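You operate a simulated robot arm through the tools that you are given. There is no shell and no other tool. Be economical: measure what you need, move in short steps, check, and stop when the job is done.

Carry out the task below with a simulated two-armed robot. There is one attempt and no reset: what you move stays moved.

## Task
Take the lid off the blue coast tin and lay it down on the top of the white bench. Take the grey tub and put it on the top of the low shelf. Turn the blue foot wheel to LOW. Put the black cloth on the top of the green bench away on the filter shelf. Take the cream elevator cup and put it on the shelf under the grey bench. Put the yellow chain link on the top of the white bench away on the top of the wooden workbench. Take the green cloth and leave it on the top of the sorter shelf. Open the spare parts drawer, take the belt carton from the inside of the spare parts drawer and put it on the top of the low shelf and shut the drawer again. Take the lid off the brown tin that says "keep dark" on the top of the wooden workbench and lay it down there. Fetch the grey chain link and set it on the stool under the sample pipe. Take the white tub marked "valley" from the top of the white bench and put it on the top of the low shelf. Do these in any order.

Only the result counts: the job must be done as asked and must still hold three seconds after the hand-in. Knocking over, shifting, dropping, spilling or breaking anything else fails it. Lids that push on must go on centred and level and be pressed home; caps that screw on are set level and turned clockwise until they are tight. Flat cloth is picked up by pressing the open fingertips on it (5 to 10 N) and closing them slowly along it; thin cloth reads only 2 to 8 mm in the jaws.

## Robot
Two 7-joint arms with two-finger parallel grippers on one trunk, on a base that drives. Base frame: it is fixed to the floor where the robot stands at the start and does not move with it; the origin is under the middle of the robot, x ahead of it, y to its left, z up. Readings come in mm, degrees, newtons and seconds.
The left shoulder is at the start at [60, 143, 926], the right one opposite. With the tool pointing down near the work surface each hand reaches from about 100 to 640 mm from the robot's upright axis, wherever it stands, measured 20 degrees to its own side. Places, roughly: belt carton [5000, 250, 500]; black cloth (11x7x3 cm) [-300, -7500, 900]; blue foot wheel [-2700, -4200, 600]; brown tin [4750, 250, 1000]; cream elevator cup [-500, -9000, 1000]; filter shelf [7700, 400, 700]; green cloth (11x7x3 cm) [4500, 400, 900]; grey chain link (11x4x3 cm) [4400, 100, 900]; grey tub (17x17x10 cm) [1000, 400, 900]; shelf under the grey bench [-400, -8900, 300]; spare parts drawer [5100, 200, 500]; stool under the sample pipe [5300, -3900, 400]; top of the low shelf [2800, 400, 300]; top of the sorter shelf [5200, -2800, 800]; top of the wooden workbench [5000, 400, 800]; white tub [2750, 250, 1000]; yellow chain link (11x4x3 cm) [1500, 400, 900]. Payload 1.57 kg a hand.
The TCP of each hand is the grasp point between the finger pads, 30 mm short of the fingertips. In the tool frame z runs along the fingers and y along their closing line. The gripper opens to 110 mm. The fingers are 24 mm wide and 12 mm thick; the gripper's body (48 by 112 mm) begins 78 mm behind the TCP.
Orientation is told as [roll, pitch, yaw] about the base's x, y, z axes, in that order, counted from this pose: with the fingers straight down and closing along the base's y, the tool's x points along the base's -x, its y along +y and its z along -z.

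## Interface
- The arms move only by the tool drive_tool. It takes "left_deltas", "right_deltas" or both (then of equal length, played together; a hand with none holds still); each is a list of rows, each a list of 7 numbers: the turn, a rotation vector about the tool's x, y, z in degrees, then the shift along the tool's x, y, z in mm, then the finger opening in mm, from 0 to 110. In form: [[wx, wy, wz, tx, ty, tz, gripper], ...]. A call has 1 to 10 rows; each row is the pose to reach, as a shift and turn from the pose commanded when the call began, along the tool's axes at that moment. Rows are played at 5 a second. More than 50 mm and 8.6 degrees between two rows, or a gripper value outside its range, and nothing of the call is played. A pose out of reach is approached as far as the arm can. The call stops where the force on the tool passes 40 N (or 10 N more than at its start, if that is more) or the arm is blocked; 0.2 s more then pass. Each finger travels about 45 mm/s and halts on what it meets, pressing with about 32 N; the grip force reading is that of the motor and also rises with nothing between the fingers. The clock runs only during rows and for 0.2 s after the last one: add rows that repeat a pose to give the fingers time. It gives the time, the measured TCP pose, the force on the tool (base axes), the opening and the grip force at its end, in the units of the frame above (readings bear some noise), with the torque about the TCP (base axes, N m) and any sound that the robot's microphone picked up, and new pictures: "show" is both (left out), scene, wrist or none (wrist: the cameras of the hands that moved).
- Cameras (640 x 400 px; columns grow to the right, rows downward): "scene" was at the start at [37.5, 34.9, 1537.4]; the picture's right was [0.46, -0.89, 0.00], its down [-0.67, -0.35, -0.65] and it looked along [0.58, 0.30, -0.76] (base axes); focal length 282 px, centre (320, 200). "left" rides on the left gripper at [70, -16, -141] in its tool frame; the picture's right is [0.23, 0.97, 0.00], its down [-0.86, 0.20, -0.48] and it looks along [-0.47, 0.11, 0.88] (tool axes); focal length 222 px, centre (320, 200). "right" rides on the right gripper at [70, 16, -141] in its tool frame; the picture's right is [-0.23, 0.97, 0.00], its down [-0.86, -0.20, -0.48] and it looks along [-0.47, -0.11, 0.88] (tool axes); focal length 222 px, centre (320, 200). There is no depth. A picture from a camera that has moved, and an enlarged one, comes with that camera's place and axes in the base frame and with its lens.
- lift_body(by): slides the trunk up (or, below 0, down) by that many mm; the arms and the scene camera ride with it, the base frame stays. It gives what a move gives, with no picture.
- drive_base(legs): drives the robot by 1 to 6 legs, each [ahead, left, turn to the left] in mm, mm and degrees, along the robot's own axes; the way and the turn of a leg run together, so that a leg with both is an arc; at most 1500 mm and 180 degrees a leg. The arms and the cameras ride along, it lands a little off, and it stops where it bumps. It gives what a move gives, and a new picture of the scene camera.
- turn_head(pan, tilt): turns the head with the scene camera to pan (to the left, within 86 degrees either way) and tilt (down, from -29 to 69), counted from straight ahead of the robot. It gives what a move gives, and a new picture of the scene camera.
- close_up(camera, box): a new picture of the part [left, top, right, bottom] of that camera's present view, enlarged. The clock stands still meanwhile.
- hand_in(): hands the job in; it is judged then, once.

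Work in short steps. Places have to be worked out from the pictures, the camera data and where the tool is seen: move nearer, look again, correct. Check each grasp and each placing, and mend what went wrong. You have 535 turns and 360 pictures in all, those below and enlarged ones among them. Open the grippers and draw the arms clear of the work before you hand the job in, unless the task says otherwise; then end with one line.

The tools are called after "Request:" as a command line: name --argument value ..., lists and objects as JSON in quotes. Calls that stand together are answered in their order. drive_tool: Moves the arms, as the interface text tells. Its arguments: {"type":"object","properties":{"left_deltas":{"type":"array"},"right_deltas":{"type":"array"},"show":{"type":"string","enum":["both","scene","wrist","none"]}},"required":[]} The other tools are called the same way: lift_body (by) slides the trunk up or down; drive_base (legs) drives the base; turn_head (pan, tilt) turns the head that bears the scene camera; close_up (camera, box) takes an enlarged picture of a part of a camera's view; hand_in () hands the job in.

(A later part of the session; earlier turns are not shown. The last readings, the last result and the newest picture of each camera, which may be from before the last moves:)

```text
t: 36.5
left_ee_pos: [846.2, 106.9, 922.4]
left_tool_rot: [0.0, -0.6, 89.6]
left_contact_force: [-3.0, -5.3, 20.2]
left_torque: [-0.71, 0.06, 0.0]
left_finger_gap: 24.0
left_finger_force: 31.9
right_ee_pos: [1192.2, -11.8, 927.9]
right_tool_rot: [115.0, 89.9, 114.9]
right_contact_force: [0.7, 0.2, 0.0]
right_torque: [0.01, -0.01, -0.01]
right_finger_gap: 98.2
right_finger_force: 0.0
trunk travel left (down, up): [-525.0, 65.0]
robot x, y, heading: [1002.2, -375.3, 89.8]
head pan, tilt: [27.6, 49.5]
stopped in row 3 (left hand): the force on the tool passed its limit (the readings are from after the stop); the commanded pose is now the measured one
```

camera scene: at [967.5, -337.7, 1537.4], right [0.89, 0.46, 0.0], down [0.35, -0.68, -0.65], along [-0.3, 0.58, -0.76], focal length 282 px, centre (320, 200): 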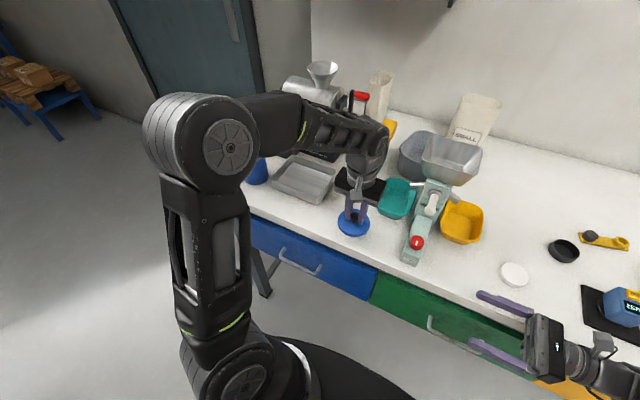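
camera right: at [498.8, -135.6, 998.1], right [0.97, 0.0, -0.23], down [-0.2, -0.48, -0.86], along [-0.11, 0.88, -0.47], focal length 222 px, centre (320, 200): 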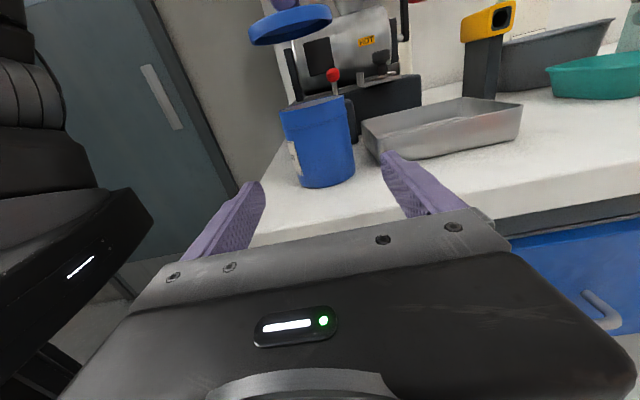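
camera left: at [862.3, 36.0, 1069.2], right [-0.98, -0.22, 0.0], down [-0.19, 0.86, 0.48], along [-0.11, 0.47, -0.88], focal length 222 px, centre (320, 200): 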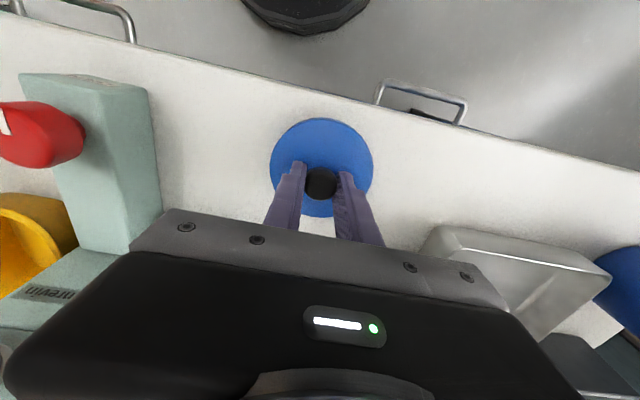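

Contact at TCP z≈922: lid rests on the bench. I ease 2 mm, open and rise.

Request:
drive_tool --left_deltas '[[0, 0, 0, 0, 0, -1, 5], [0, 0, 0, 0, 0, -1, 20], [0, 0, 0, 0, 0, -1, 40], [0, 0, 0, 0, 0, -1, 50], [0, 0, 0, 0, 0, -30, 50], [0, 0, 0, 0, 0, -75, 50], [0, 0, 0, 0, 0, -120, 50], [0, 0, 0, 0, 0, -165, 50]]'

```text
t: 38.3
left_ee_pos: [847.0, 110.2, 1086.4]
left_tool_rot: [0.0, -0.4, 89.7]
left_contact_force: [0.0, -1.1, 0.0]
left_torque: [-0.02, -0.02, 0.01]
left_finger_gap: 50.0
left_finger_force: 0.0
right_ee_pos: [1194.4, -10.9, 927.1]
right_tool_rot: [-136.3, 90.0, -136.5]
right_contact_force: [-0.9, -0.4, 0.2]
right_torque: [-0.02, -0.02, -0.03]
right_finger_gap: 97.9
right_finger_force: 0.0
trunk travel left (down, up): [-525.0, 65.0]
robot x, y, heading: [1007.0, -374.8, 89.7]
head pan, tilt: [27.6, 49.5]
camera scene: at [967.4, -338.1, 1537.3], right [0.89, 0.46, 0.0], down [0.35, -0.68, -0.65], along [-0.3, 0.58, -0.76], focal length 282 px, centre (320, 200)
camera left: at [862.8, 37.9, 1227.1], right [-0.97, -0.22, 0.0], down [-0.2, 0.85, 0.48], along [-0.11, 0.47, -0.87], focal length 222 px, centre (320, 200)
```

scene: 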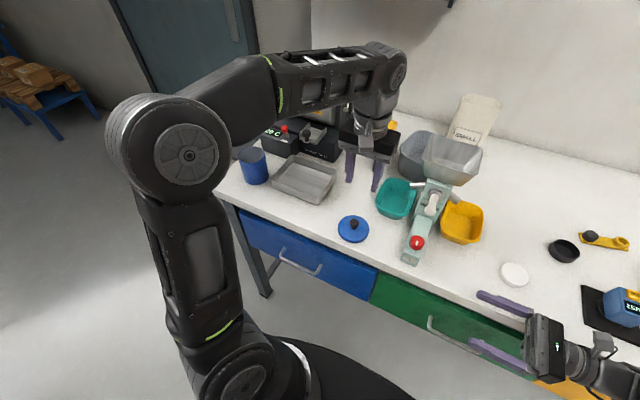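
left: 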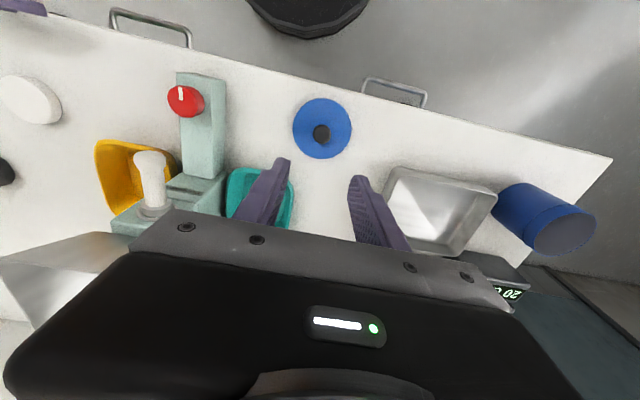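

The lid lies knob-up on the bench. Next the grey tub behind the grinder: I draw the left arm back, turn the right hand to point down again, and look at the tub.

Request:
drive_tool --left_deltas '[[0, 0, 0, 45, 0, 0, 50], [0, 0, 0, 90, 0, 0, 80], [0, 0, 0, 135, 0, 0, 110], [0, 0, 0, 180, 0, 0, 110], [0, 0, 0, 200, 0, 0, 110], [0, 0, 0, 200, 0, 0, 110], [0, 0, 0, 200, 0, 0, 110], [0, 0, 0, 200, 0, 0, 110]]' --right_deltas '[[4.5, -4.5, -4.5, 10, 0, -10, 110], [9, -9, -9, 20, 0, -20, 110], [13.5, -13.5, -13.5, 30, 0, -30, 110], [18, -18, -18, 40, 0, -40, 110], [22.5, -22.5, -22.5, 40, 0, -50, 110], [27, -27, -27, 40, 0, -60, 110], [31.5, -31.5, -31.5, 40, 0, -70, 110], [36, -36, -36, 40, 0, -80, 110]]' --show "none"

Request:
drive_tool --right_deltas '[[4.5, -4.5, -4.5, 0, 0, 0, 110], [9, -9, -9, 0, 0, 0, 110], [13.5, -13.5, -13.5, 0, 0, 0, 110], [18, -18, -18, 0, 0, 0, 110], [22.5, -22.5, -22.5, 0, 0, 0, 110], [27, -27, -27, 0, 0, 0, 110], [31.5, -31.5, -31.5, 0, 0, 0, 110], [33.3, -33.3, -33.3, 0, 0, 0, 110]]' --show "none"

Request:
turn_head --pan 0 --tilt 42

```text
t: 40.1
left_ee_pos: [843.0, -91.7, 1084.0]
left_tool_rot: [-0.2, -0.5, 89.7]
left_contact_force: [-0.6, -0.3, -0.7]
left_torque: [0.03, -0.05, 0.0]
left_finger_gap: 110.0
left_finger_force: 0.0
right_ee_pos: [1289.3, 0.8, 986.1]
right_tool_rot: [33.4, 47.5, 47.5]
right_contact_force: [-0.3, 0.5, 0.2]
right_torque: [0.01, -0.05, -0.03]
right_finger_gap: 109.9
right_finger_force: 0.0
right hand out of reach, approached as far as the arm can: row 4, 5, 6, 7, 8
trunk travel left (down, up): [-525.0, 65.0]
robot x, y, heading: [1005.8, -378.2, 89.8]
head pan, tilt: [27.6, 49.5]
```

```text
t: 41.9
left_ee_pos: [845.1, -91.9, 1085.2]
left_tool_rot: [0.0, -0.6, 89.8]
left_contact_force: [-0.3, -0.2, -0.9]
left_torque: [0.0, -0.01, -0.02]
left_finger_gap: 110.1
left_finger_force: 0.1
right_ee_pos: [1293.1, 0.5, 984.0]
right_tool_rot: [8.2, 4.7, 68.2]
right_contact_force: [-0.1, -0.2, -0.2]
right_torque: [0.04, -0.03, 0.01]
right_finger_gap: 109.9
right_finger_force: 0.1
trunk travel left (down, up): [-525.0, 65.0]
robot x, y, heading: [1001.3, -372.5, 89.7]
head pan, tilt: [27.6, 49.5]
```

```text
t: 42.8
left_ee_pos: [845.2, -90.6, 1086.0]
left_tool_rot: [0.0, -0.4, 89.7]
left_contact_force: [-0.1, 0.1, 0.3]
left_torque: [-0.02, 0.0, -0.02]
left_finger_gap: 109.8
left_finger_force: 0.1
right_ee_pos: [1292.4, 1.8, 984.3]
right_tool_rot: [8.3, 4.8, 68.2]
right_contact_force: [0.5, 0.6, 0.3]
right_torque: [0.01, 0.01, -0.03]
right_finger_gap: 110.0
right_finger_force: 0.0
trunk travel left (down, up): [-525.0, 65.0]
robot x, y, heading: [1005.8, -373.7, 89.3]
head pan, tilt: [0.0, 42.0]
camera scene: at [1003.3, -323.2, 1547.8], right [1.0, 0.0, 0.0], down [0.0, -0.67, -0.74], along [0.0, 0.74, -0.67], focal length 282 px, centre (320, 200)
```

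scene: 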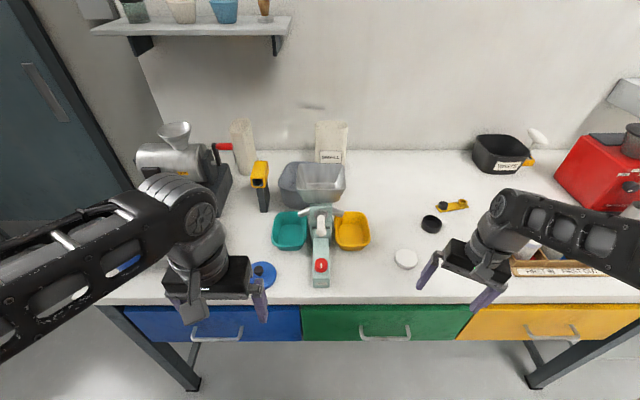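

I take enlarged looks at the grey tub and the yellow object to the right.

Request:
close_up --camera "scene" --box '[220, 110, 400, 230]'

Request:
close_up --camera "scene" --box '[400, 110, 560, 220]'

```text
3.33 times, centred on (310, 170) of scene
camera zoom: at [1003.3, -323.2, 1547.8], right [1.0, 0.0, 0.0], down [0.0, -0.67, -0.74], along [0.0, 0.74, -0.67], focal length 939 px, centre (353, 300)
```

zoom: 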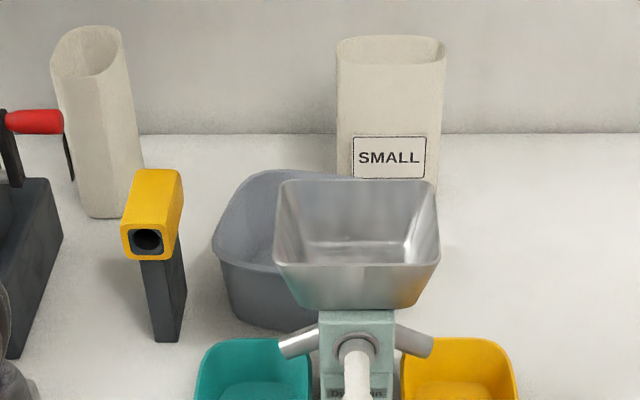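

```text
3.64 times, centred on (480, 165) of scene
camera zoom: at [1003.3, -323.2, 1547.8], right [1.0, 0.0, 0.0], down [0.0, -0.67, -0.74], along [0.0, 0.74, -0.67], focal length 1024 px, centre (-262, 327)
```

zoom: 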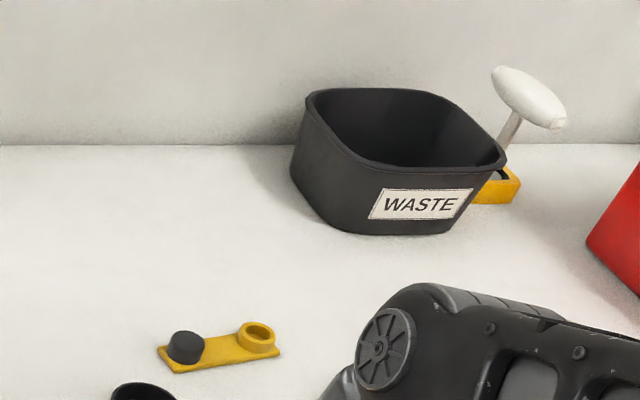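

The tub's front wall left of the funnel, near [910, 365], seems the accessible grip. I raise the trunk and look down to judge how close the base can come to the bench.

Request:
lift_body --by 65

Request:
turn_head --pan 0 --tilt 69

```text
t: 43.9
left_ee_pos: [845.9, -91.9, 1149.1]
left_tool_rot: [0.1, -0.5, 89.8]
left_contact_force: [-1.0, 0.6, 0.1]
left_torque: [-0.02, -0.01, -0.03]
left_finger_gap: 110.2
left_finger_force: 0.2
right_ee_pos: [1291.7, 1.3, 1048.8]
right_tool_rot: [8.2, 4.7, 68.2]
right_contact_force: [-0.2, 1.1, 0.6]
right_torque: [0.03, -0.01, -0.02]
right_finger_gap: 109.9
right_finger_force: 0.1
trunk travel left (down, up): [-590.0, 0.0]
robot x, y, heading: [1004.0, -372.7, 89.9]
head pan, tilt: [0.0, 42.0]
```

```text
t: 44.8
left_ee_pos: [844.9, -90.8, 1151.2]
left_tool_rot: [0.0, -0.4, 89.7]
left_contact_force: [-0.7, -0.4, 0.4]
left_torque: [-0.04, 0.01, -0.02]
left_finger_gap: 110.0
left_finger_force: 0.2
right_ee_pos: [1293.5, 1.2, 1049.6]
right_tool_rot: [8.3, 4.9, 68.2]
right_contact_force: [0.8, -0.8, -0.3]
right_torque: [-0.02, -0.02, 0.01]
right_finger_gap: 109.8
right_finger_force: 0.1
trunk travel left (down, up): [-590.0, 0.0]
robot x, y, heading: [1001.7, -378.2, 89.9]
head pan, tilt: [0.0, 68.8]
camera scene: at [1003.2, -350.8, 1579.7], right [1.0, -0.01, 0.0], down [-0.01, -0.93, -0.36], along [0.0, 0.36, -0.93], focal length 282 px, centre (320, 200)
```

scene: 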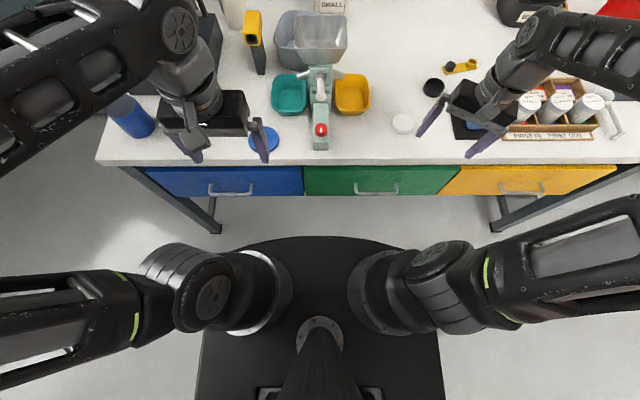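

The base can slide under the bench front. I drive 135 mm ahead and 45 mm right.

Request:
drive_base --legs '[[60, -45, 0], [75, 0, 0]]'

```text
t: 46.5
left_ee_pos: [892.7, 43.2, 1148.6]
left_tool_rot: [0.0, -0.4, 89.6]
left_contact_force: [-0.3, 0.1, 0.3]
left_torque: [-0.05, -0.03, 0.0]
left_finger_gap: 110.1
left_finger_force: 0.0
right_ee_pos: [1338.7, 135.5, 1049.1]
right_tool_rot: [8.2, 4.8, 68.1]
right_contact_force: [1.1, 0.4, -0.9]
right_torque: [0.0, -0.03, 0.07]
right_finger_gap: 109.9
right_finger_force: 0.1
trunk travel left (down, up): [-590.0, 0.0]
robot x, y, heading: [1052.2, -240.8, 89.8]
head pan, tilt: [0.0, 68.8]
camera scene: at [1049.4, -215.8, 1579.6], right [1.0, -0.01, 0.0], down [-0.01, -0.93, -0.36], along [0.0, 0.36, -0.93], focal length 282 px, centre (320, 200)
```

scene: 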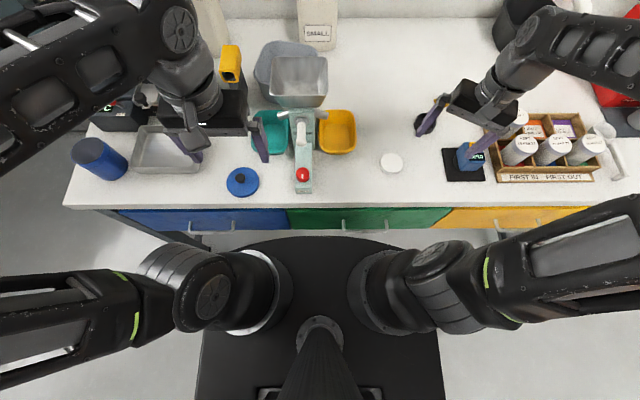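

I turn the left hand so it closes along y and bring it forward above the near side of the tub.

Request:
drive_tool --left_deltas '[[0, 0, 8.5, -20, 0, 0, 90], [0, 0, 17, -40, 0, 0, 80], [0, 0, 25.5, -60, 0, 0, 60], [0, 0, 34, -80, -5, 0, 60], [0, 0, 42.5, -100, -5, 0, 60], [0, 0, 51, -120, -5, 0, 60], [0, 0, 59.5, -140, -10, 0, 60], [0, 0, 68, -160, -10, 0, 60], [0, 0, 76.5, -180, -10, 0, 60], [0, 0, 85, -200, -10, 0, 60]]' --show "none"

Request:
turn_head --pan 10 --tilt 50

```text
t: 48.7
left_ee_pos: [902.3, 243.3, 1148.1]
left_tool_rot: [0.5, 0.0, 4.4]
left_contact_force: [-0.8, -1.7, 0.1]
left_torque: [-0.01, 0.0, -0.04]
left_finger_gap: 60.0
left_finger_force: 0.1
right_ee_pos: [1339.0, 132.8, 1049.6]
right_tool_rot: [8.2, 4.8, 68.1]
right_contact_force: [1.0, 0.1, -0.1]
right_torque: [0.02, 0.04, -0.01]
right_finger_gap: 110.2
right_finger_force: 0.0
trunk travel left (down, up): [-590.0, 0.0]
robot x, y, heading: [1049.7, -240.7, 89.5]
head pan, tilt: [0.0, 68.8]
```

```text
t: 49.5
left_ee_pos: [902.7, 241.5, 1149.4]
left_tool_rot: [0.4, -0.1, 4.6]
left_contact_force: [-0.3, 0.1, 0.2]
left_torque: [0.0, 0.03, 0.04]
left_finger_gap: 60.2
left_finger_force: 0.1
right_ee_pos: [1338.2, 134.1, 1048.1]
right_tool_rot: [8.3, 4.8, 68.2]
right_contact_force: [0.1, -0.1, -0.1]
right_torque: [0.0, 0.01, 0.03]
right_finger_gap: 110.0
right_finger_force: 0.0
trunk travel left (down, up): [-590.0, 0.0]
robot x, y, heading: [1050.7, -245.6, 89.8]
head pan, tilt: [10.0, 50.0]
camera scene: at [1036.3, -197.5, 1601.6], right [0.99, 0.17, 0.0], down [0.13, -0.76, -0.64], along [-0.11, 0.63, -0.77], focal length 282 px, centre (320, 200)
```

scene: 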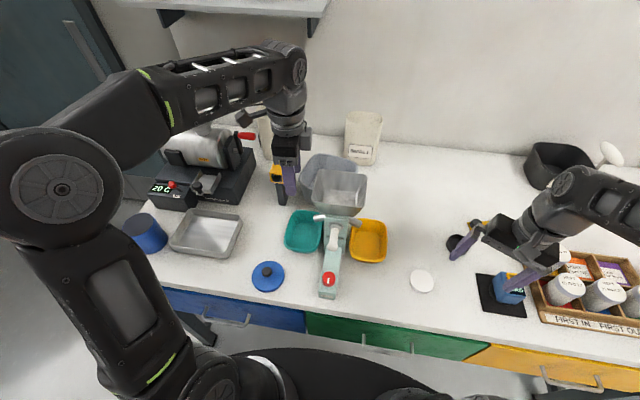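

I advance another 80 mm at this height and look with the wrist camera.

Request:
drive_tool --left_deltas '[[0, 0, 4.5, 0, 40, 0, 60], [0, 0, 4.5, 0, 80, 0, 60], [0, 0, 4.5, 0, 80, 0, 60]]'

Request:
close_up --camera "scene" --box '[230, 110, 410, 230]'

```text
t: 50.3
left_ee_pos: [894.6, 313.9, 1149.0]
left_tool_rot: [0.6, 0.0, 0.1]
left_contact_force: [-0.2, -0.7, -0.1]
left_torque: [0.02, 0.01, 0.02]
left_finger_gap: 60.0
left_finger_force: 0.0
left hand out of reach, approached as far as the arm can: row 2, 3
right_ee_pos: [1337.4, 134.0, 1048.9]
right_tool_rot: [8.1, 4.7, 68.2]
right_contact_force: [0.8, -0.5, 0.2]
right_torque: [0.0, -0.03, 0.0]
right_finger_gap: 110.1
right_finger_force: 0.2
trunk travel left (down, up): [-590.0, 0.0]
robot x, y, heading: [1051.3, -240.9, 89.7]
head pan, tilt: [10.0, 50.0]
camera scene: at [1035.1, -197.4, 1601.7], right [0.99, 0.17, 0.0], down [0.13, -0.76, -0.64], along [-0.11, 0.63, -0.77], focal length 282 px, centre (320, 200)
camera left: at [824.6, 294.9, 1290.6], right [-0.23, 0.97, 0.01], down [0.85, 0.2, 0.48], along [0.47, 0.12, -0.88], focal length 222 px, centre (320, 200)
```

scene: 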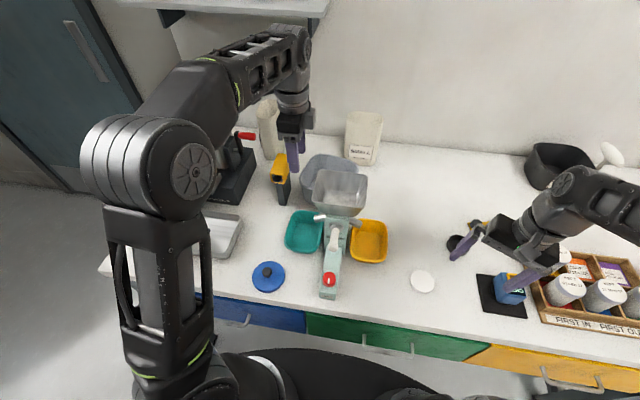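
left: 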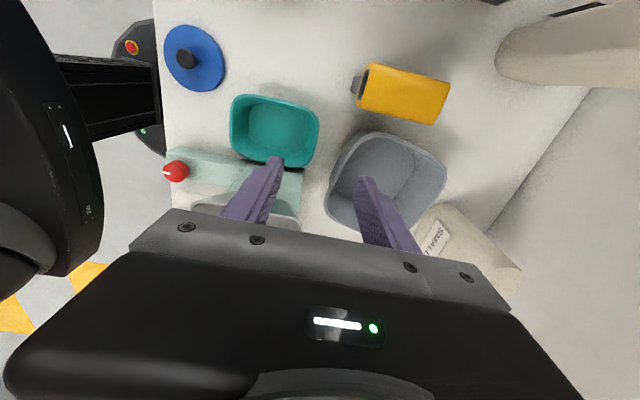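

```text
3.33 times, centred on (320, 170) of scene
camera zoom: at [1035.1, -197.4, 1601.7], right [0.99, 0.17, 0.0], down [0.13, -0.76, -0.64], along [-0.11, 0.63, -0.77], focal length 939 px, centre (320, 300)
```

zoom: 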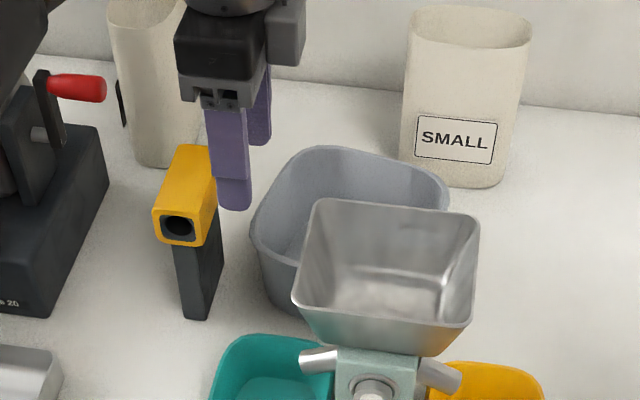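

Tub rim: front wall near y≈355, left near x≈880, rim z≈970; a teal bowl's rim ends near y≈318. I lower towards [918, 356, 1025] and re-check.

Request:
drive_tool --left_deltas '[[0, 0, 0, -8, 0, 40, 50], [0, 0, 0, -16, 20, 80, 40], [0, 0, 0, -24, 42, 110, 40], [0, 0, 0, -24, 42, 124, 40], [0, 0, 0, -24, 42, 124, 40]]'

```text
t: 51.5
left_ee_pos: [921.5, 357.3, 1026.0]
left_tool_rot: [0.4, 0.0, 0.1]
left_contact_force: [0.8, 0.4, 0.4]
left_torque: [-0.02, 0.0, -0.02]
left_finger_gap: 39.9
left_finger_force: 0.1
right_ee_pos: [1339.6, 134.6, 1048.3]
right_tool_rot: [8.2, 4.7, 68.1]
right_contact_force: [-0.7, -0.2, -0.3]
right_torque: [-0.01, -0.01, 0.0]
right_finger_gap: 110.1
right_finger_force: 0.0
trunk travel left (down, up): [-590.0, 0.0]
robot x, y, heading: [1052.5, -243.1, 89.6]
head pan, tilt: [10.0, 50.0]
camera scene: at [1036.3, -197.4, 1601.6], right [0.99, 0.17, 0.0], down [0.13, -0.76, -0.64], along [-0.11, 0.63, -0.77], focal length 282 px, centre (320, 200)
camera left: at [852.0, 338.4, 1167.3], right [-0.23, 0.97, 0.01], down [0.85, 0.2, 0.48], along [0.47, 0.12, -0.88], focal length 222 px, centre (320, 200)
```

scene: 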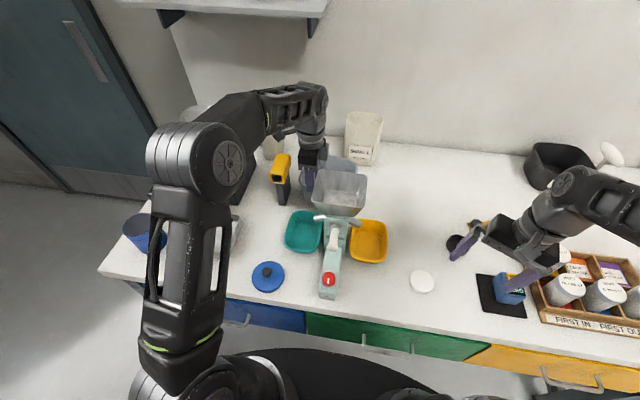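
left: 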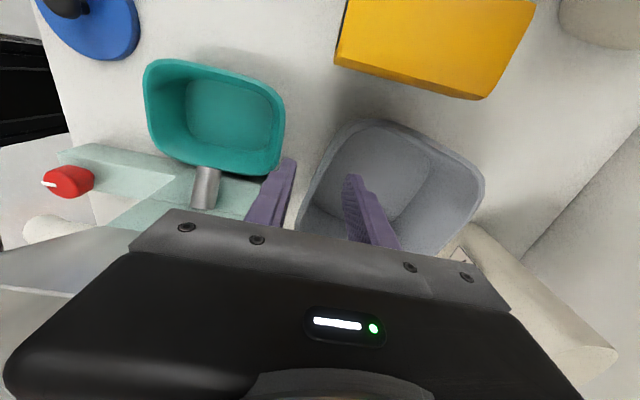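

The front wall runs through about [921, 360], turned −8°. I turn the hand to match and lower to TCP z≈958 with the wall between the fingers.

Request:
drive_tool --left_deltas '[[0, 0, 4, 0, 3, 20, 40], [0, 0, 7, 0, 3, 40, 40], [0, 0, 7, 0, 3, 55, 40], [0, 0, 7, 0, 3, 68, 40], [0, 0, 7, 0, 3, 68, 40]]'

```text
t: 52.7
left_ee_pos: [922.0, 361.0, 958.5]
left_tool_rot: [0.3, 0.0, -6.9]
left_contact_force: [0.8, 0.3, 0.2]
left_torque: [-0.01, 0.03, -0.02]
left_finger_gap: 40.0
left_finger_force: 0.2
right_ee_pos: [1338.2, 133.4, 1049.7]
right_tool_rot: [8.2, 4.8, 68.0]
right_contact_force: [1.4, -0.3, 0.2]
right_torque: [0.0, -0.02, -0.04]
right_finger_gap: 110.0
right_finger_force: 0.0
trunk travel left (down, up): [-590.0, 0.0]
robot x, y, heading: [1050.5, -242.8, 89.6]
head pan, tilt: [10.0, 50.0]
camera scene: at [1036.3, -197.6, 1601.6], right [0.99, 0.17, 0.0], down [0.13, -0.76, -0.64], along [-0.11, 0.63, -0.77], focal length 282 px, centre (320, 200)
camera left: at [850.0, 351.0, 1099.0], right [-0.11, 0.99, 0.01], down [0.87, 0.09, 0.48], along [0.48, 0.06, -0.88], focal length 222 px, centre (320, 200)
```

scene: 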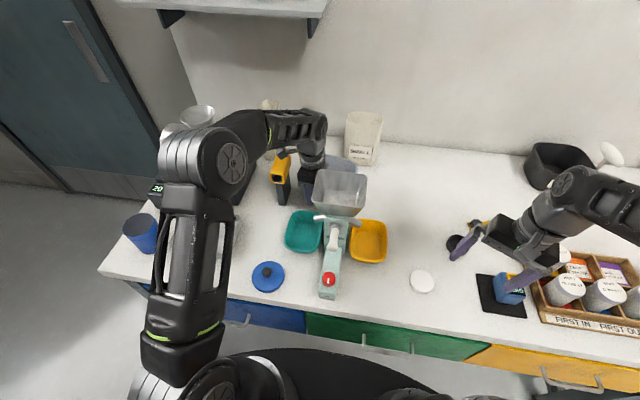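
left: 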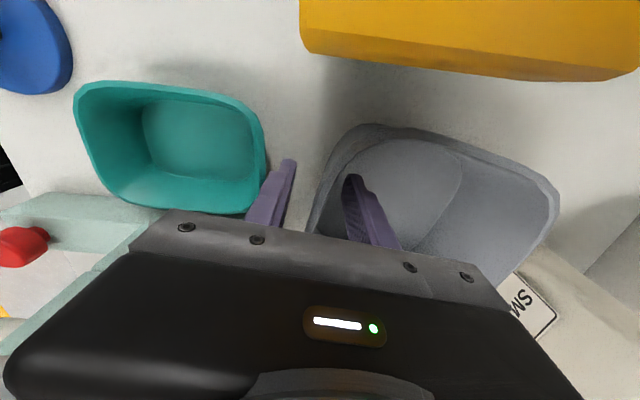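

The wall is between the fingers and nothing touched. I close.

Request:
drive_tool --left_deltas '[[0, 0, 0, 0, 0, 0, 25], [0, 0, 0, 0, 0, 0, 10], [0, 0, 0, 0, 0, 0, 0], [0, 0, 0, 0, 0, 0, 0]]' --show "wrist"

```text
t: 53.7
left_ee_pos: [921.3, 361.1, 959.5]
left_tool_rot: [0.7, 0.1, -6.9]
left_contact_force: [0.6, 1.4, 7.7]
left_torque: [1.19, 0.18, -0.06]
left_finger_gap: 5.1
left_finger_force: 25.1
right_ee_pos: [1338.9, 133.3, 1048.2]
right_tool_rot: [8.3, 4.8, 68.0]
right_contact_force: [-0.7, -0.4, -0.7]
right_torque: [0.03, -0.03, -0.04]
right_finger_gap: 109.9
right_finger_force: 0.2
trunk travel left (down, up): [-590.0, 0.0]
robot x, y, heading: [1050.4, -243.5, 89.7]
head pan, tilt: [10.0, 50.0]
camera left: at [850.1, 351.1, 1100.6], right [-0.11, 0.99, 0.01], down [0.87, 0.09, 0.48], along [0.48, 0.06, -0.88], focal length 222 px, centre (320, 200)
```

left: 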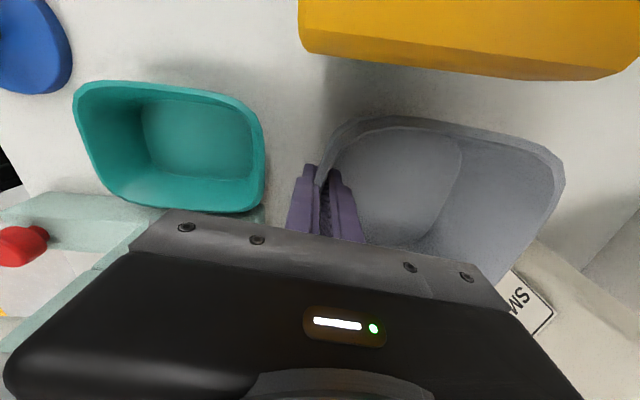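

Wall gripped (5 mm). I lift gently 60 mm and check.

Request:
drive_tool --left_deltas '[[0, 0, 0, 0, 0, -8, 0], [0, 0, 0, 0, 0, -20, 0], [0, 0, 0, 0, 0, -35, 0], [0, 0, 0, 0, 0, -50, 0], [0, 0, 0, 0, 0, -60, 0]]'

Request:
close_up --camera "scene" --box '[230, 90, 410, 210]'

```text
t: 54.9
left_ee_pos: [919.7, 360.3, 1021.0]
left_tool_rot: [0.4, 0.0, -7.0]
left_contact_force: [0.2, 0.4, -1.8]
left_torque: [-0.11, 0.06, 0.02]
left_finger_gap: 2.7
left_finger_force: 24.1
right_ee_pos: [1340.2, 133.4, 1048.2]
right_tool_rot: [8.1, 4.7, 68.1]
right_contact_force: [0.1, 0.5, -0.2]
right_torque: [0.02, 0.0, 0.01]
right_finger_gap: 110.1
right_finger_force: 0.1
trunk travel left (down, up): [-590.0, 0.0]
robot x, y, heading: [1049.8, -240.1, 89.4]
head pan, tilt: [10.0, 50.0]
camera scene: at [1036.2, -197.4, 1601.6], right [0.99, 0.17, 0.0], down [0.13, -0.76, -0.64], along [-0.11, 0.63, -0.77], focal length 282 px, centre (320, 200)
camera left: at [848.9, 350.3, 1161.9], right [-0.11, 0.99, 0.01], down [0.87, 0.09, 0.48], along [0.48, 0.06, -0.88], focal length 222 px, centre (320, 200)
```

scene: 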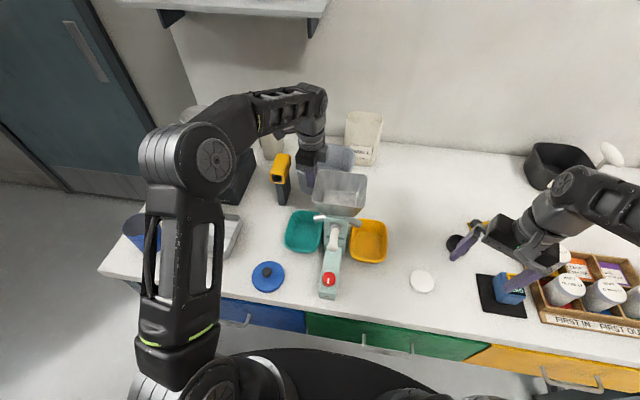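
left: 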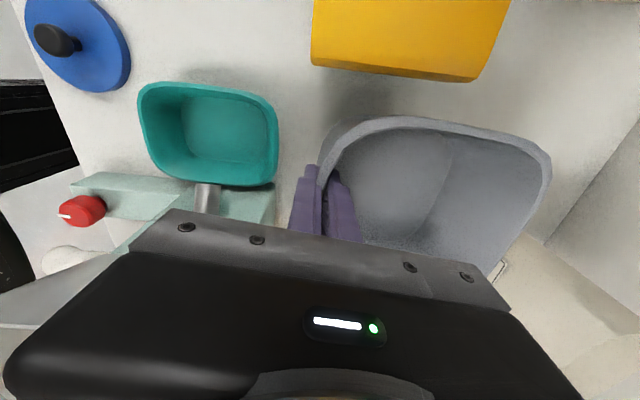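

```text
3.33 times, centred on (320, 150) of scene
camera zoom: at [1036.2, -197.4, 1601.6], right [0.99, 0.17, 0.0], down [0.13, -0.76, -0.64], along [-0.11, 0.63, -0.77], focal length 939 px, centre (320, 367)
```

zoom: 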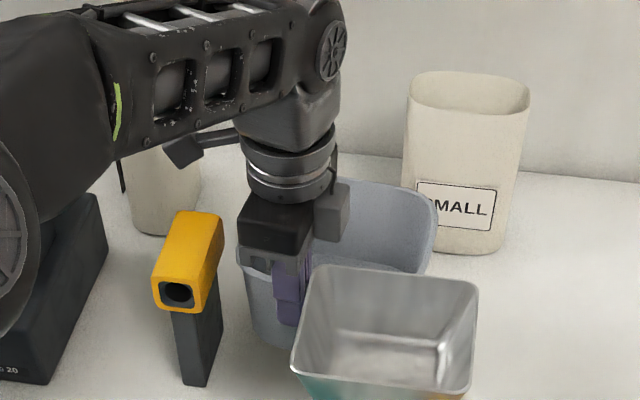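

The tub is held and light. The funnel (top ≈1180, x≥950) and scanner (top ≈1030) must be avoided: I raise to z≈1130 drawing back slightly, then shift left 100 mm.

Request:
drive_tool --left_deltas '[[0, 0, 0, -1, -10, -30, 0], [0, 0, 0, -2, -20, -60, 0], [0, 0, 0, -4, -32, -90, 0], [0, 0, 0, -5, -42, -115, 0], [0, 0, 0, 20, -45, -115, 0], [0, 0, 0, 50, -49, -115, 0], [0, 0, 0, 80, -52, -115, 0], [0, 0, 0, 100, -54, -115, 0]]'

```text
t: 56.7
left_ee_pos: [814.1, 316.2, 1132.8]
left_tool_rot: [0.5, 0.0, -6.9]
left_contact_force: [-0.4, 0.0, -1.6]
left_torque: [-0.1, 0.07, -0.02]
left_finger_gap: 2.7
left_finger_force: 24.0
right_ee_pos: [1339.3, 134.0, 1049.2]
right_tool_rot: [8.2, 4.7, 68.1]
right_contact_force: [-0.1, 0.4, -1.0]
right_torque: [0.01, 0.07, 0.02]
right_finger_gap: 110.0
right_finger_force: 0.2
trunk travel left (down, up): [-590.0, 0.0]
robot x, y, heading: [1051.9, -242.6, 89.6]
head pan, tilt: [10.0, 50.0]
camera scene: at [1035.9, -197.6, 1601.6], right [0.99, 0.17, 0.0], down [0.13, -0.76, -0.64], along [-0.11, 0.63, -0.77], focal length 282 px, centre (320, 200)
camera left: at [742.8, 306.4, 1273.6], right [-0.11, 0.99, 0.01], down [0.87, 0.09, 0.48], along [0.48, 0.06, -0.88], focal length 222 px, centre (320, 200)
```

scene: 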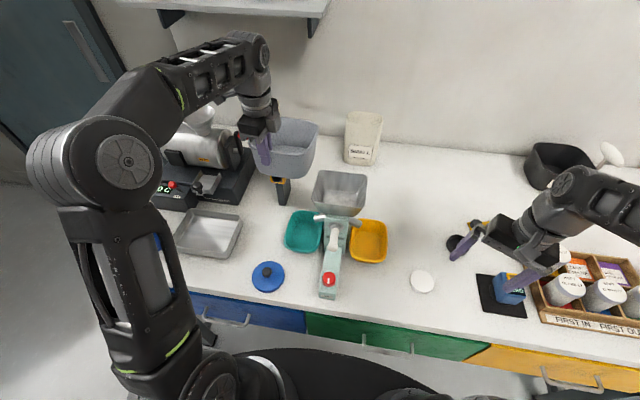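
left: 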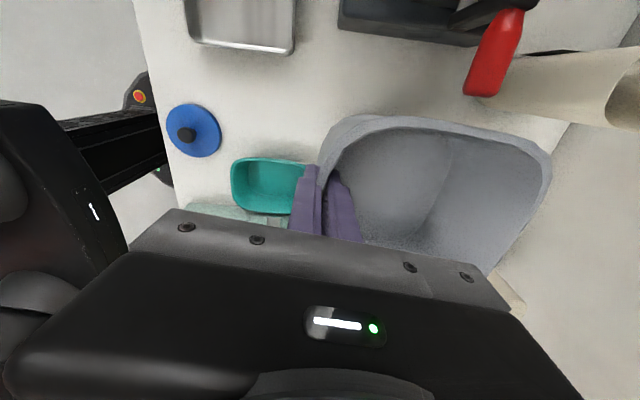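

The tub is clear above the scanner. I shift a bit more left and draw it straight back out towards me.

Request:
drive_tool --left_deltas '[[0, 0, 0, 22, -20, 0, 0], [0, 0, 0, 20, -60, 0, 0], [0, 0, 0, 15, -100, 0, 0], [0, 0, 0, 10, -140, 0, 0], [0, 0, 0, 5, -180, 0, 0], [0, 0, 0, 0, -220, 0, 0], [0, 0, 0, -5, -260, 0, 0], [0, 0, 0, -10, -300, 0, 0], [0, 0, 0, -15, -340, 0, 0]]'

```text
t: 58.7
left_ee_pos: [791.0, -26.8, 1130.0]
left_tool_rot: [0.5, 0.3, -6.9]
left_contact_force: [1.2, -0.3, -2.2]
left_torque: [-0.13, 0.14, 0.01]
left_finger_gap: 2.6
left_finger_force: 23.7
right_ee_pos: [1342.3, 133.6, 1049.5]
right_tool_rot: [8.5, 4.7, 68.1]
right_contact_force: [0.8, -0.9, 0.3]
right_torque: [0.06, 0.01, 0.0]
right_finger_gap: 109.8
right_finger_force: 0.2
trunk travel left (down, up): [-590.0, 0.0]
robot x, y, heading: [1053.5, -239.8, 89.7]
head pan, tilt: [10.0, 50.0]
camera scene: at [1039.4, -199.1, 1601.7], right [0.99, 0.17, 0.0], down [0.13, -0.75, -0.64], along [-0.11, 0.63, -0.77], focal length 282 px, centre (320, 200)
camera left: at [720.8, -37.6, 1271.9], right [-0.11, 0.99, 0.01], down [0.87, 0.09, 0.48], along [0.47, 0.06, -0.88], focal length 222 px, centre (320, 200)
```

scene: 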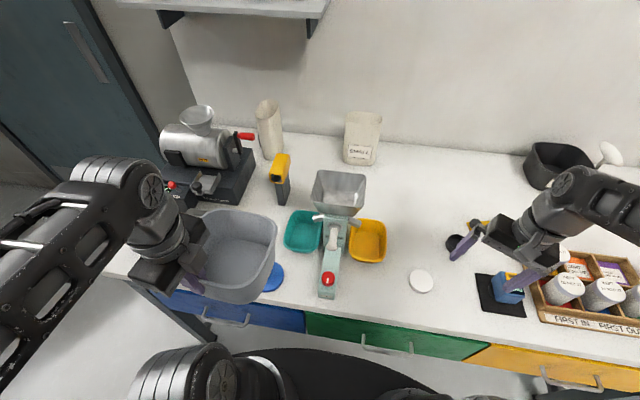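
left: 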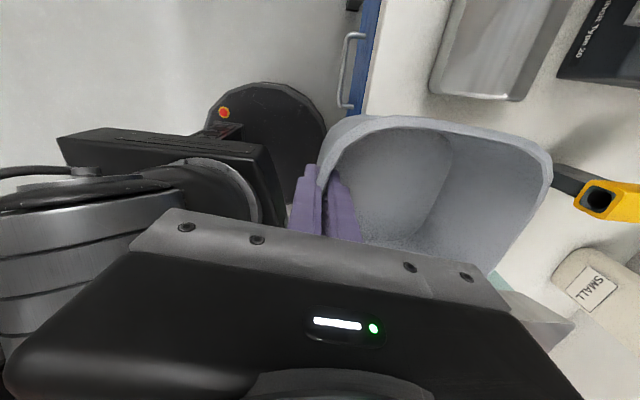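

The tub is out over the aisle. Next I'll take the yellow chain link (est. [1460, 380]) with the right hand; first I tuck the tub to the robot's side.

Request:
drive_tool --left_deltas '[[0, 0, 0, 10, -39, 0, 0], [0, 0, 0, 20, -78, 0, 0], [0, 0, 0, 30, -117, 0, 0], [0, 0, 0, 41, -156, 0, 0]]' --show "none"

Request:
drive_base --legs '[[0, -270, 0]]'

```text
t: 59.6
left_ee_pos: [748.4, -89.8, 1123.0]
left_tool_rot: [7.2, 0.5, -24.9]
left_contact_force: [-0.8, 6.7, -1.6]
left_torque: [-0.21, 0.07, 0.6]
left_finger_gap: 3.2
left_finger_force: 24.6
left hand out of reach, approached as far as the arm can: row 1, 2, 3, 4
right_ee_pos: [1339.1, 135.0, 1048.4]
right_tool_rot: [8.3, 4.7, 68.0]
right_contact_force: [0.5, -1.0, -0.3]
right_torque: [-0.01, -0.01, 0.03]
right_finger_gap: 110.1
right_finger_force: 0.1
trunk travel left (down, up): [-590.0, 0.0]
robot x, y, heading: [1052.7, -244.5, 89.6]
head pan, tilt: [10.0, 50.0]
stopped in row 4 (left hand): the arm was blocked; the commanded pose is now the measured one
```

```text
t: 61.6
left_ee_pos: [1020.7, -92.0, 1122.9]
left_tool_rot: [7.1, 0.5, -24.6]
left_contact_force: [-3.0, 6.6, -2.3]
left_torque: [-0.19, 0.13, 0.59]
left_finger_gap: 3.2
left_finger_force: 24.7
right_ee_pos: [1610.5, 133.3, 1048.5]
right_tool_rot: [8.2, 4.9, 68.4]
right_contact_force: [0.5, -0.1, 0.0]
right_torque: [0.0, 0.05, 0.0]
right_finger_gap: 110.1
right_finger_force: 0.0
trunk travel left (down, up): [-590.0, 0.0]
robot x, y, heading: [1320.3, -238.5, 89.7]
head pan, tilt: [10.0, 50.0]
camera scene: at [1308.8, -198.8, 1601.6], right [0.99, 0.17, 0.0], down [0.13, -0.75, -0.64], along [-0.11, 0.63, -0.77], focal length 282 px, centre (320, 200)
```

scene: 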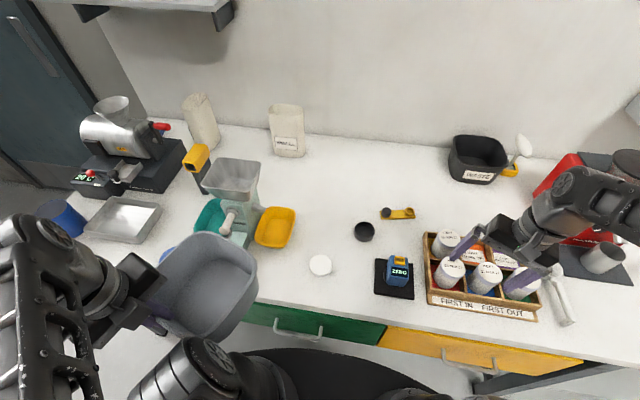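

The arm got blocked with slight force on the tub, likely against my own arm. I relax it by moving forward-left and turning back a little.

Request:
drive_tool --left_deltas '[[0, 0, -4, 22, 5, 0, 0], [0, 0, -8, 40, 10, 0, 0], [0, 0, -12, 50, 20, 0, 0], [0, 0, -15, 55, 30, 0, 0]]' --show "scene"

```text
t: 62.6
left_ee_pos: [980.6, -41.4, 1128.2]
left_tool_rot: [7.0, -1.5, -9.8]
left_contact_force: [0.0, -0.1, -1.3]
left_torque: [-0.11, 0.05, -0.01]
left_finger_gap: 2.6
left_finger_force: 24.1
right_ee_pos: [1609.5, 134.0, 1048.1]
right_tool_rot: [8.3, 4.8, 68.4]
right_contact_force: [-0.3, 0.7, -0.6]
right_torque: [-0.01, 0.0, 0.0]
right_finger_gap: 109.9
right_finger_force: 0.0
trunk travel left (down, up): [-590.0, 0.0]
robot x, y, heading: [1325.1, -244.9, 89.8]
head pan, tilt: [10.0, 50.0]
camera scene: at [1307.5, -198.6, 1601.6], right [0.99, 0.17, 0.0], down [0.13, -0.75, -0.64], along [-0.11, 0.63, -0.77], focal length 282 px, centre (320, 200)
```

scene: 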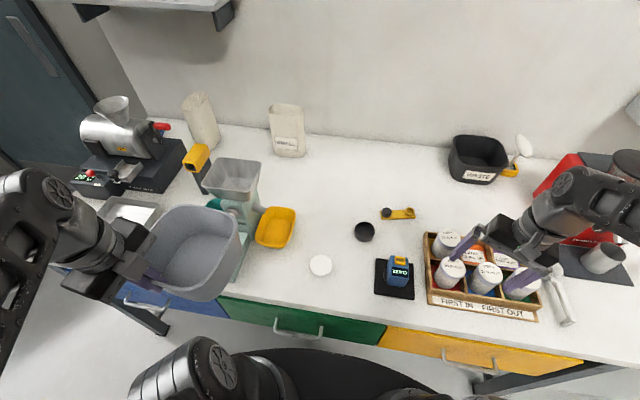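

No more force. Now a closer look at the yellow chain link, est. [1456, 376].

Request:
close_up --camera "scene" --box '[340, 180, 460, 260]'

```text
5.00 times, centred on (400, 220) of scene
camera zoom: at [1307.5, -198.6, 1601.6], right [0.99, 0.17, 0.0], down [0.13, -0.75, -0.64], along [-0.11, 0.63, -0.77], focal length 1408 px, centre (-80, 100)
```

zoom: 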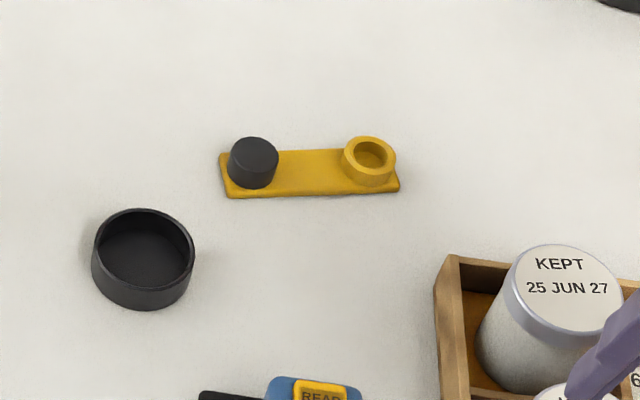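

Link centre ≈[1460, 373], lying at ~14°. I raise the right hand, straighten it and bring it above the link.

Request:
drive_tool --right_deltas '[[0, 0, 0, 3.3, 5.7, -39.5, 100], [0.76, -1.19, 7.74, -20.7, 37.7, -34, 80], [1.5, -2.4, 15.5, -44.7, 69.8, -28.5, 80], [2.3, -3.6, 23.2, -68.8, 101.8, -23, 80], [3.0, -4.7, 31, -92.8, 133.8, -17.5, 80], [3.8, -5.9, 38.7, -116.8, 165.9, -12, 80], [4.5, -7.1, 46.5, -140.8, 197.9, -6.5, 80], [5.3, -8.3, 54.2, -164.8, 229.9, -1.1, 80]]'

```text
t: 64.4
left_ee_pos: [980.1, -40.8, 1128.0]
left_tool_rot: [6.8, -1.4, -9.9]
left_contact_force: [-0.1, -0.3, -1.5]
left_torque: [-0.09, 0.02, -0.01]
left_finger_gap: 2.7
left_finger_force: 24.0
right_ee_pos: [1457.1, 376.2, 1066.5]
right_tool_rot: [-0.1, 0.1, 13.6]
right_contact_force: [-0.8, 0.4, -0.6]
right_torque: [-0.06, -0.01, 0.03]
right_finger_gap: 79.9
right_finger_force: 0.1
trunk travel left (down, up): [-590.0, 0.0]
robot x, y, heading: [1323.1, -249.3, 89.8]
head pan, tilt: [10.0, 50.0]
camera scene: at [1306.2, -197.2, 1601.6], right [0.99, 0.17, 0.0], down [0.13, -0.76, -0.64], along [-0.11, 0.63, -0.77], focal length 282 px, centre (320, 200)
camera right: at [1386.5, 374.2, 1208.3], right [-0.01, 1.0, 0.0], down [0.88, 0.01, 0.48], along [0.48, 0.0, -0.88], focal length 222 px, centre (320, 200)
```

scene: 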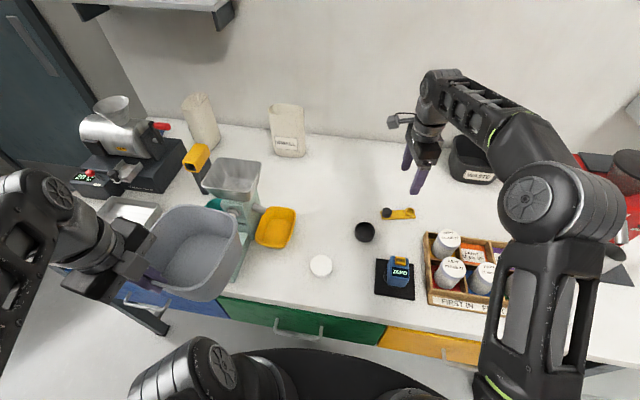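
right: 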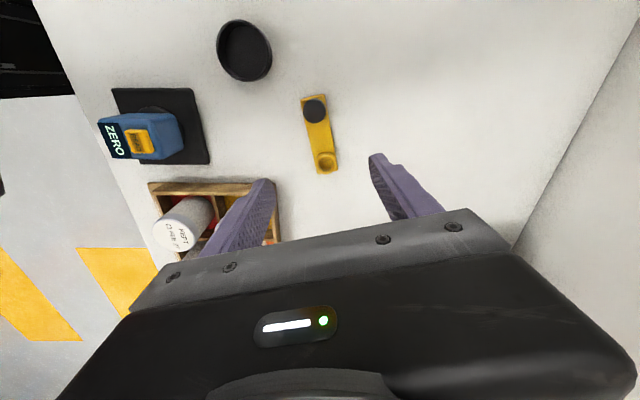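

Centre refined to [1462, 376], ~10°. I lower to just above the bench.

Request:
drive_tool --right_deltas '[[0, 0, 3, -4, 0, 45, 70], [0, 0, 3, -4, 0, 90, 70], [0, 0, 3, -4, 0, 125, 65], [0, 0, 3, -4, 0, 146, 65]]' --show "wrist"

```text
t: 65.4
left_ee_pos: [982.0, -43.5, 1129.0]
left_tool_rot: [6.9, -1.4, -9.8]
left_contact_force: [-1.0, 0.0, -1.1]
left_torque: [-0.11, 0.05, -0.01]
left_finger_gap: 2.9
left_finger_force: 24.0
right_ee_pos: [1461.0, 374.1, 921.0]
right_tool_rot: [-0.1, 0.1, 10.7]
right_contact_force: [-0.2, -0.1, 0.0]
right_torque: [0.02, -0.03, -0.02]
right_finger_gap: 64.9
right_finger_force: 0.1
trunk travel left (down, up): [-590.0, 0.0]
robot x, y, heading: [1319.9, -246.6, 89.8]
head pan, tilt: [10.0, 50.0]
camera right: at [1390.6, 375.3, 1063.3], right [0.04, 1.0, 0.0], down [0.88, -0.04, 0.48], along [0.48, -0.02, -0.88], focal length 222 px, centre (320, 200)
```

right: 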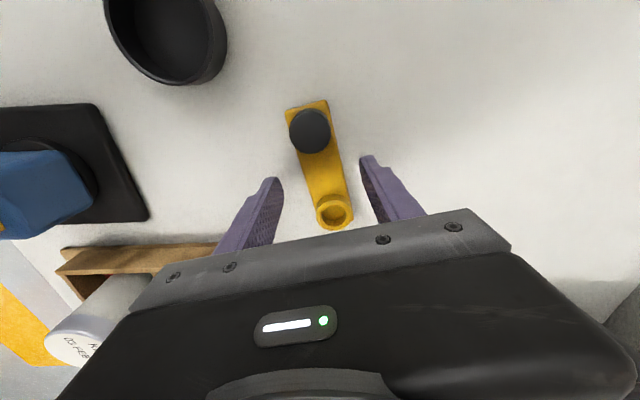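

Aligned. I creep down to the bench.

Request:
drive_tool --right_deltas '[[0, 0, 0, -2, 1, 4, 65], [0, 0, 0, -2, 1, 8, 65], [0, 0, 0, -2, 1, 12, 65], [0, 0, 0, -2, 1, 15, 65]]' --show "none"

```text
t: 66.4
left_ee_pos: [980.4, -42.9, 1128.4]
left_tool_rot: [7.0, -1.4, -9.7]
left_contact_force: [-0.7, 0.8, -0.4]
left_torque: [-0.12, 0.07, -0.01]
left_finger_gap: 3.0
left_finger_force: 24.0
right_ee_pos: [1463.7, 375.0, 911.0]
right_tool_rot: [0.4, -0.1, 10.8]
right_contact_force: [-0.7, -0.7, 21.4]
right_torque: [-0.82, -0.15, 0.02]
right_finger_gap: 65.4
right_finger_force: 0.1
trunk travel left (down, up): [-590.0, 0.0]
robot x, y, heading: [1318.9, -243.9, 89.9]
head pan, tilt: [10.0, 50.0]
```

The fingertips rest on the bench (z≈880). I ease up 2 mm and close on the link.

Request:
drive_tool --right_deltas '[[0, 0, 0, 0, 0, -5, 65], [0, 0, 0, 0, 0, -5, 45], [0, 0, 0, 0, 0, -5, 25], [0, 0, 0, 0, 0, -5, 20], [0, 0, 0, 0, 0, -5, 20]]' --show "wrist"

```text
t: 67.6
left_ee_pos: [982.0, -41.6, 1128.7]
left_tool_rot: [7.0, -1.4, -9.8]
left_contact_force: [-0.3, 0.3, -1.3]
left_torque: [-0.1, 0.08, 0.04]
left_finger_gap: 2.6
left_finger_force: 23.8
right_ee_pos: [1465.4, 373.9, 910.6]
right_tool_rot: [0.0, 0.1, 10.6]
right_contact_force: [0.4, 0.1, -0.1]
right_torque: [-0.02, -0.02, -0.04]
right_finger_gap: 33.8
right_finger_force: 30.9
trunk travel left (down, up): [-590.0, 0.0]
robot x, y, heading: [1324.7, -242.9, 89.9]
head pan, tilt: [10.0, 50.0]
camera right: at [1394.2, 376.1, 1053.4], right [0.04, 1.0, 0.0], down [0.88, -0.04, 0.48], along [0.48, -0.02, -0.88], focal length 222 px, centre (320, 200)
```

right: 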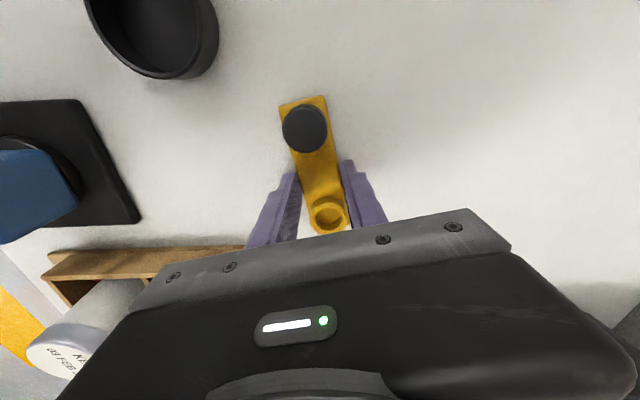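

Gripped at 34 mm. I lift it and draw it back towards the robot.

Request:
drive_tool --right_deltas '[[0, 0, 0, 0, 0, -30, 20], [0, 0, 0, 0, 0, -75, 20], [0, 0, 0, 0, 0, -120, 20], [0, 0, 0, 0, 0, -165, 20], [0, 0, 0, 3, -40, -170, 20], [0, 0, 0, 6, -85, -170, 20], [0, 0, 0, 9, -130, -170, 20], [0, 0, 0, 12, -175, -170, 20], [0, 0, 0, 14, -220, -170, 20], [0, 0, 0, 15, -250, -170, 20]]'

```text
t: 69.8
left_ee_pos: [982.4, -42.0, 1127.4]
left_tool_rot: [7.0, -1.4, -9.8]
left_contact_force: [-0.6, -0.4, -1.6]
left_torque: [-0.1, 0.05, 0.03]
left_finger_gap: 2.7
left_finger_force: 23.4
right_ee_pos: [1494.4, 123.3, 1080.0]
right_tool_rot: [-0.1, 0.0, 10.7]
right_contact_force: [0.4, -0.1, -2.7]
right_torque: [0.01, 0.01, 0.01]
right_finger_gap: 33.5
right_finger_force: 32.3
trunk travel left (down, up): [-590.0, 0.0]
robot x, y, heading: [1325.0, -246.3, 89.7]
head pan, tilt: [10.0, 50.0]
camera scene: at [1307.6, -199.3, 1601.6], right [0.99, 0.17, 0.0], down [0.13, -0.75, -0.64], along [-0.11, 0.63, -0.77], focal length 282 px, centre (320, 200)
camera right: at [1424.0, 124.4, 1223.0], right [0.04, 1.0, 0.0], down [0.88, -0.04, 0.48], along [0.48, -0.02, -0.88], focal length 222 px, centre (320, 200)
```

scene: 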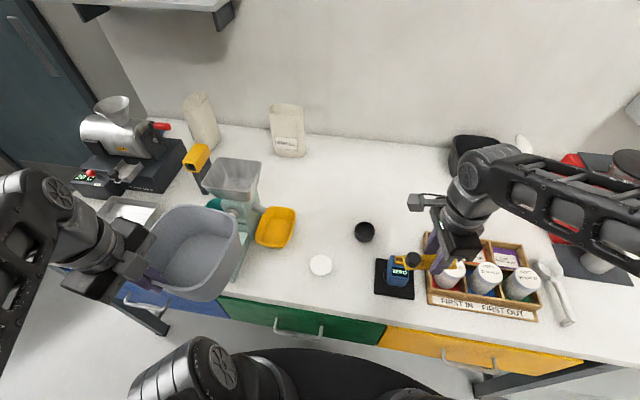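
right: 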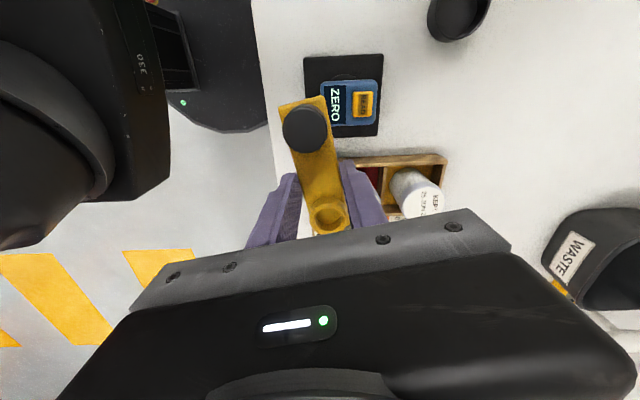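

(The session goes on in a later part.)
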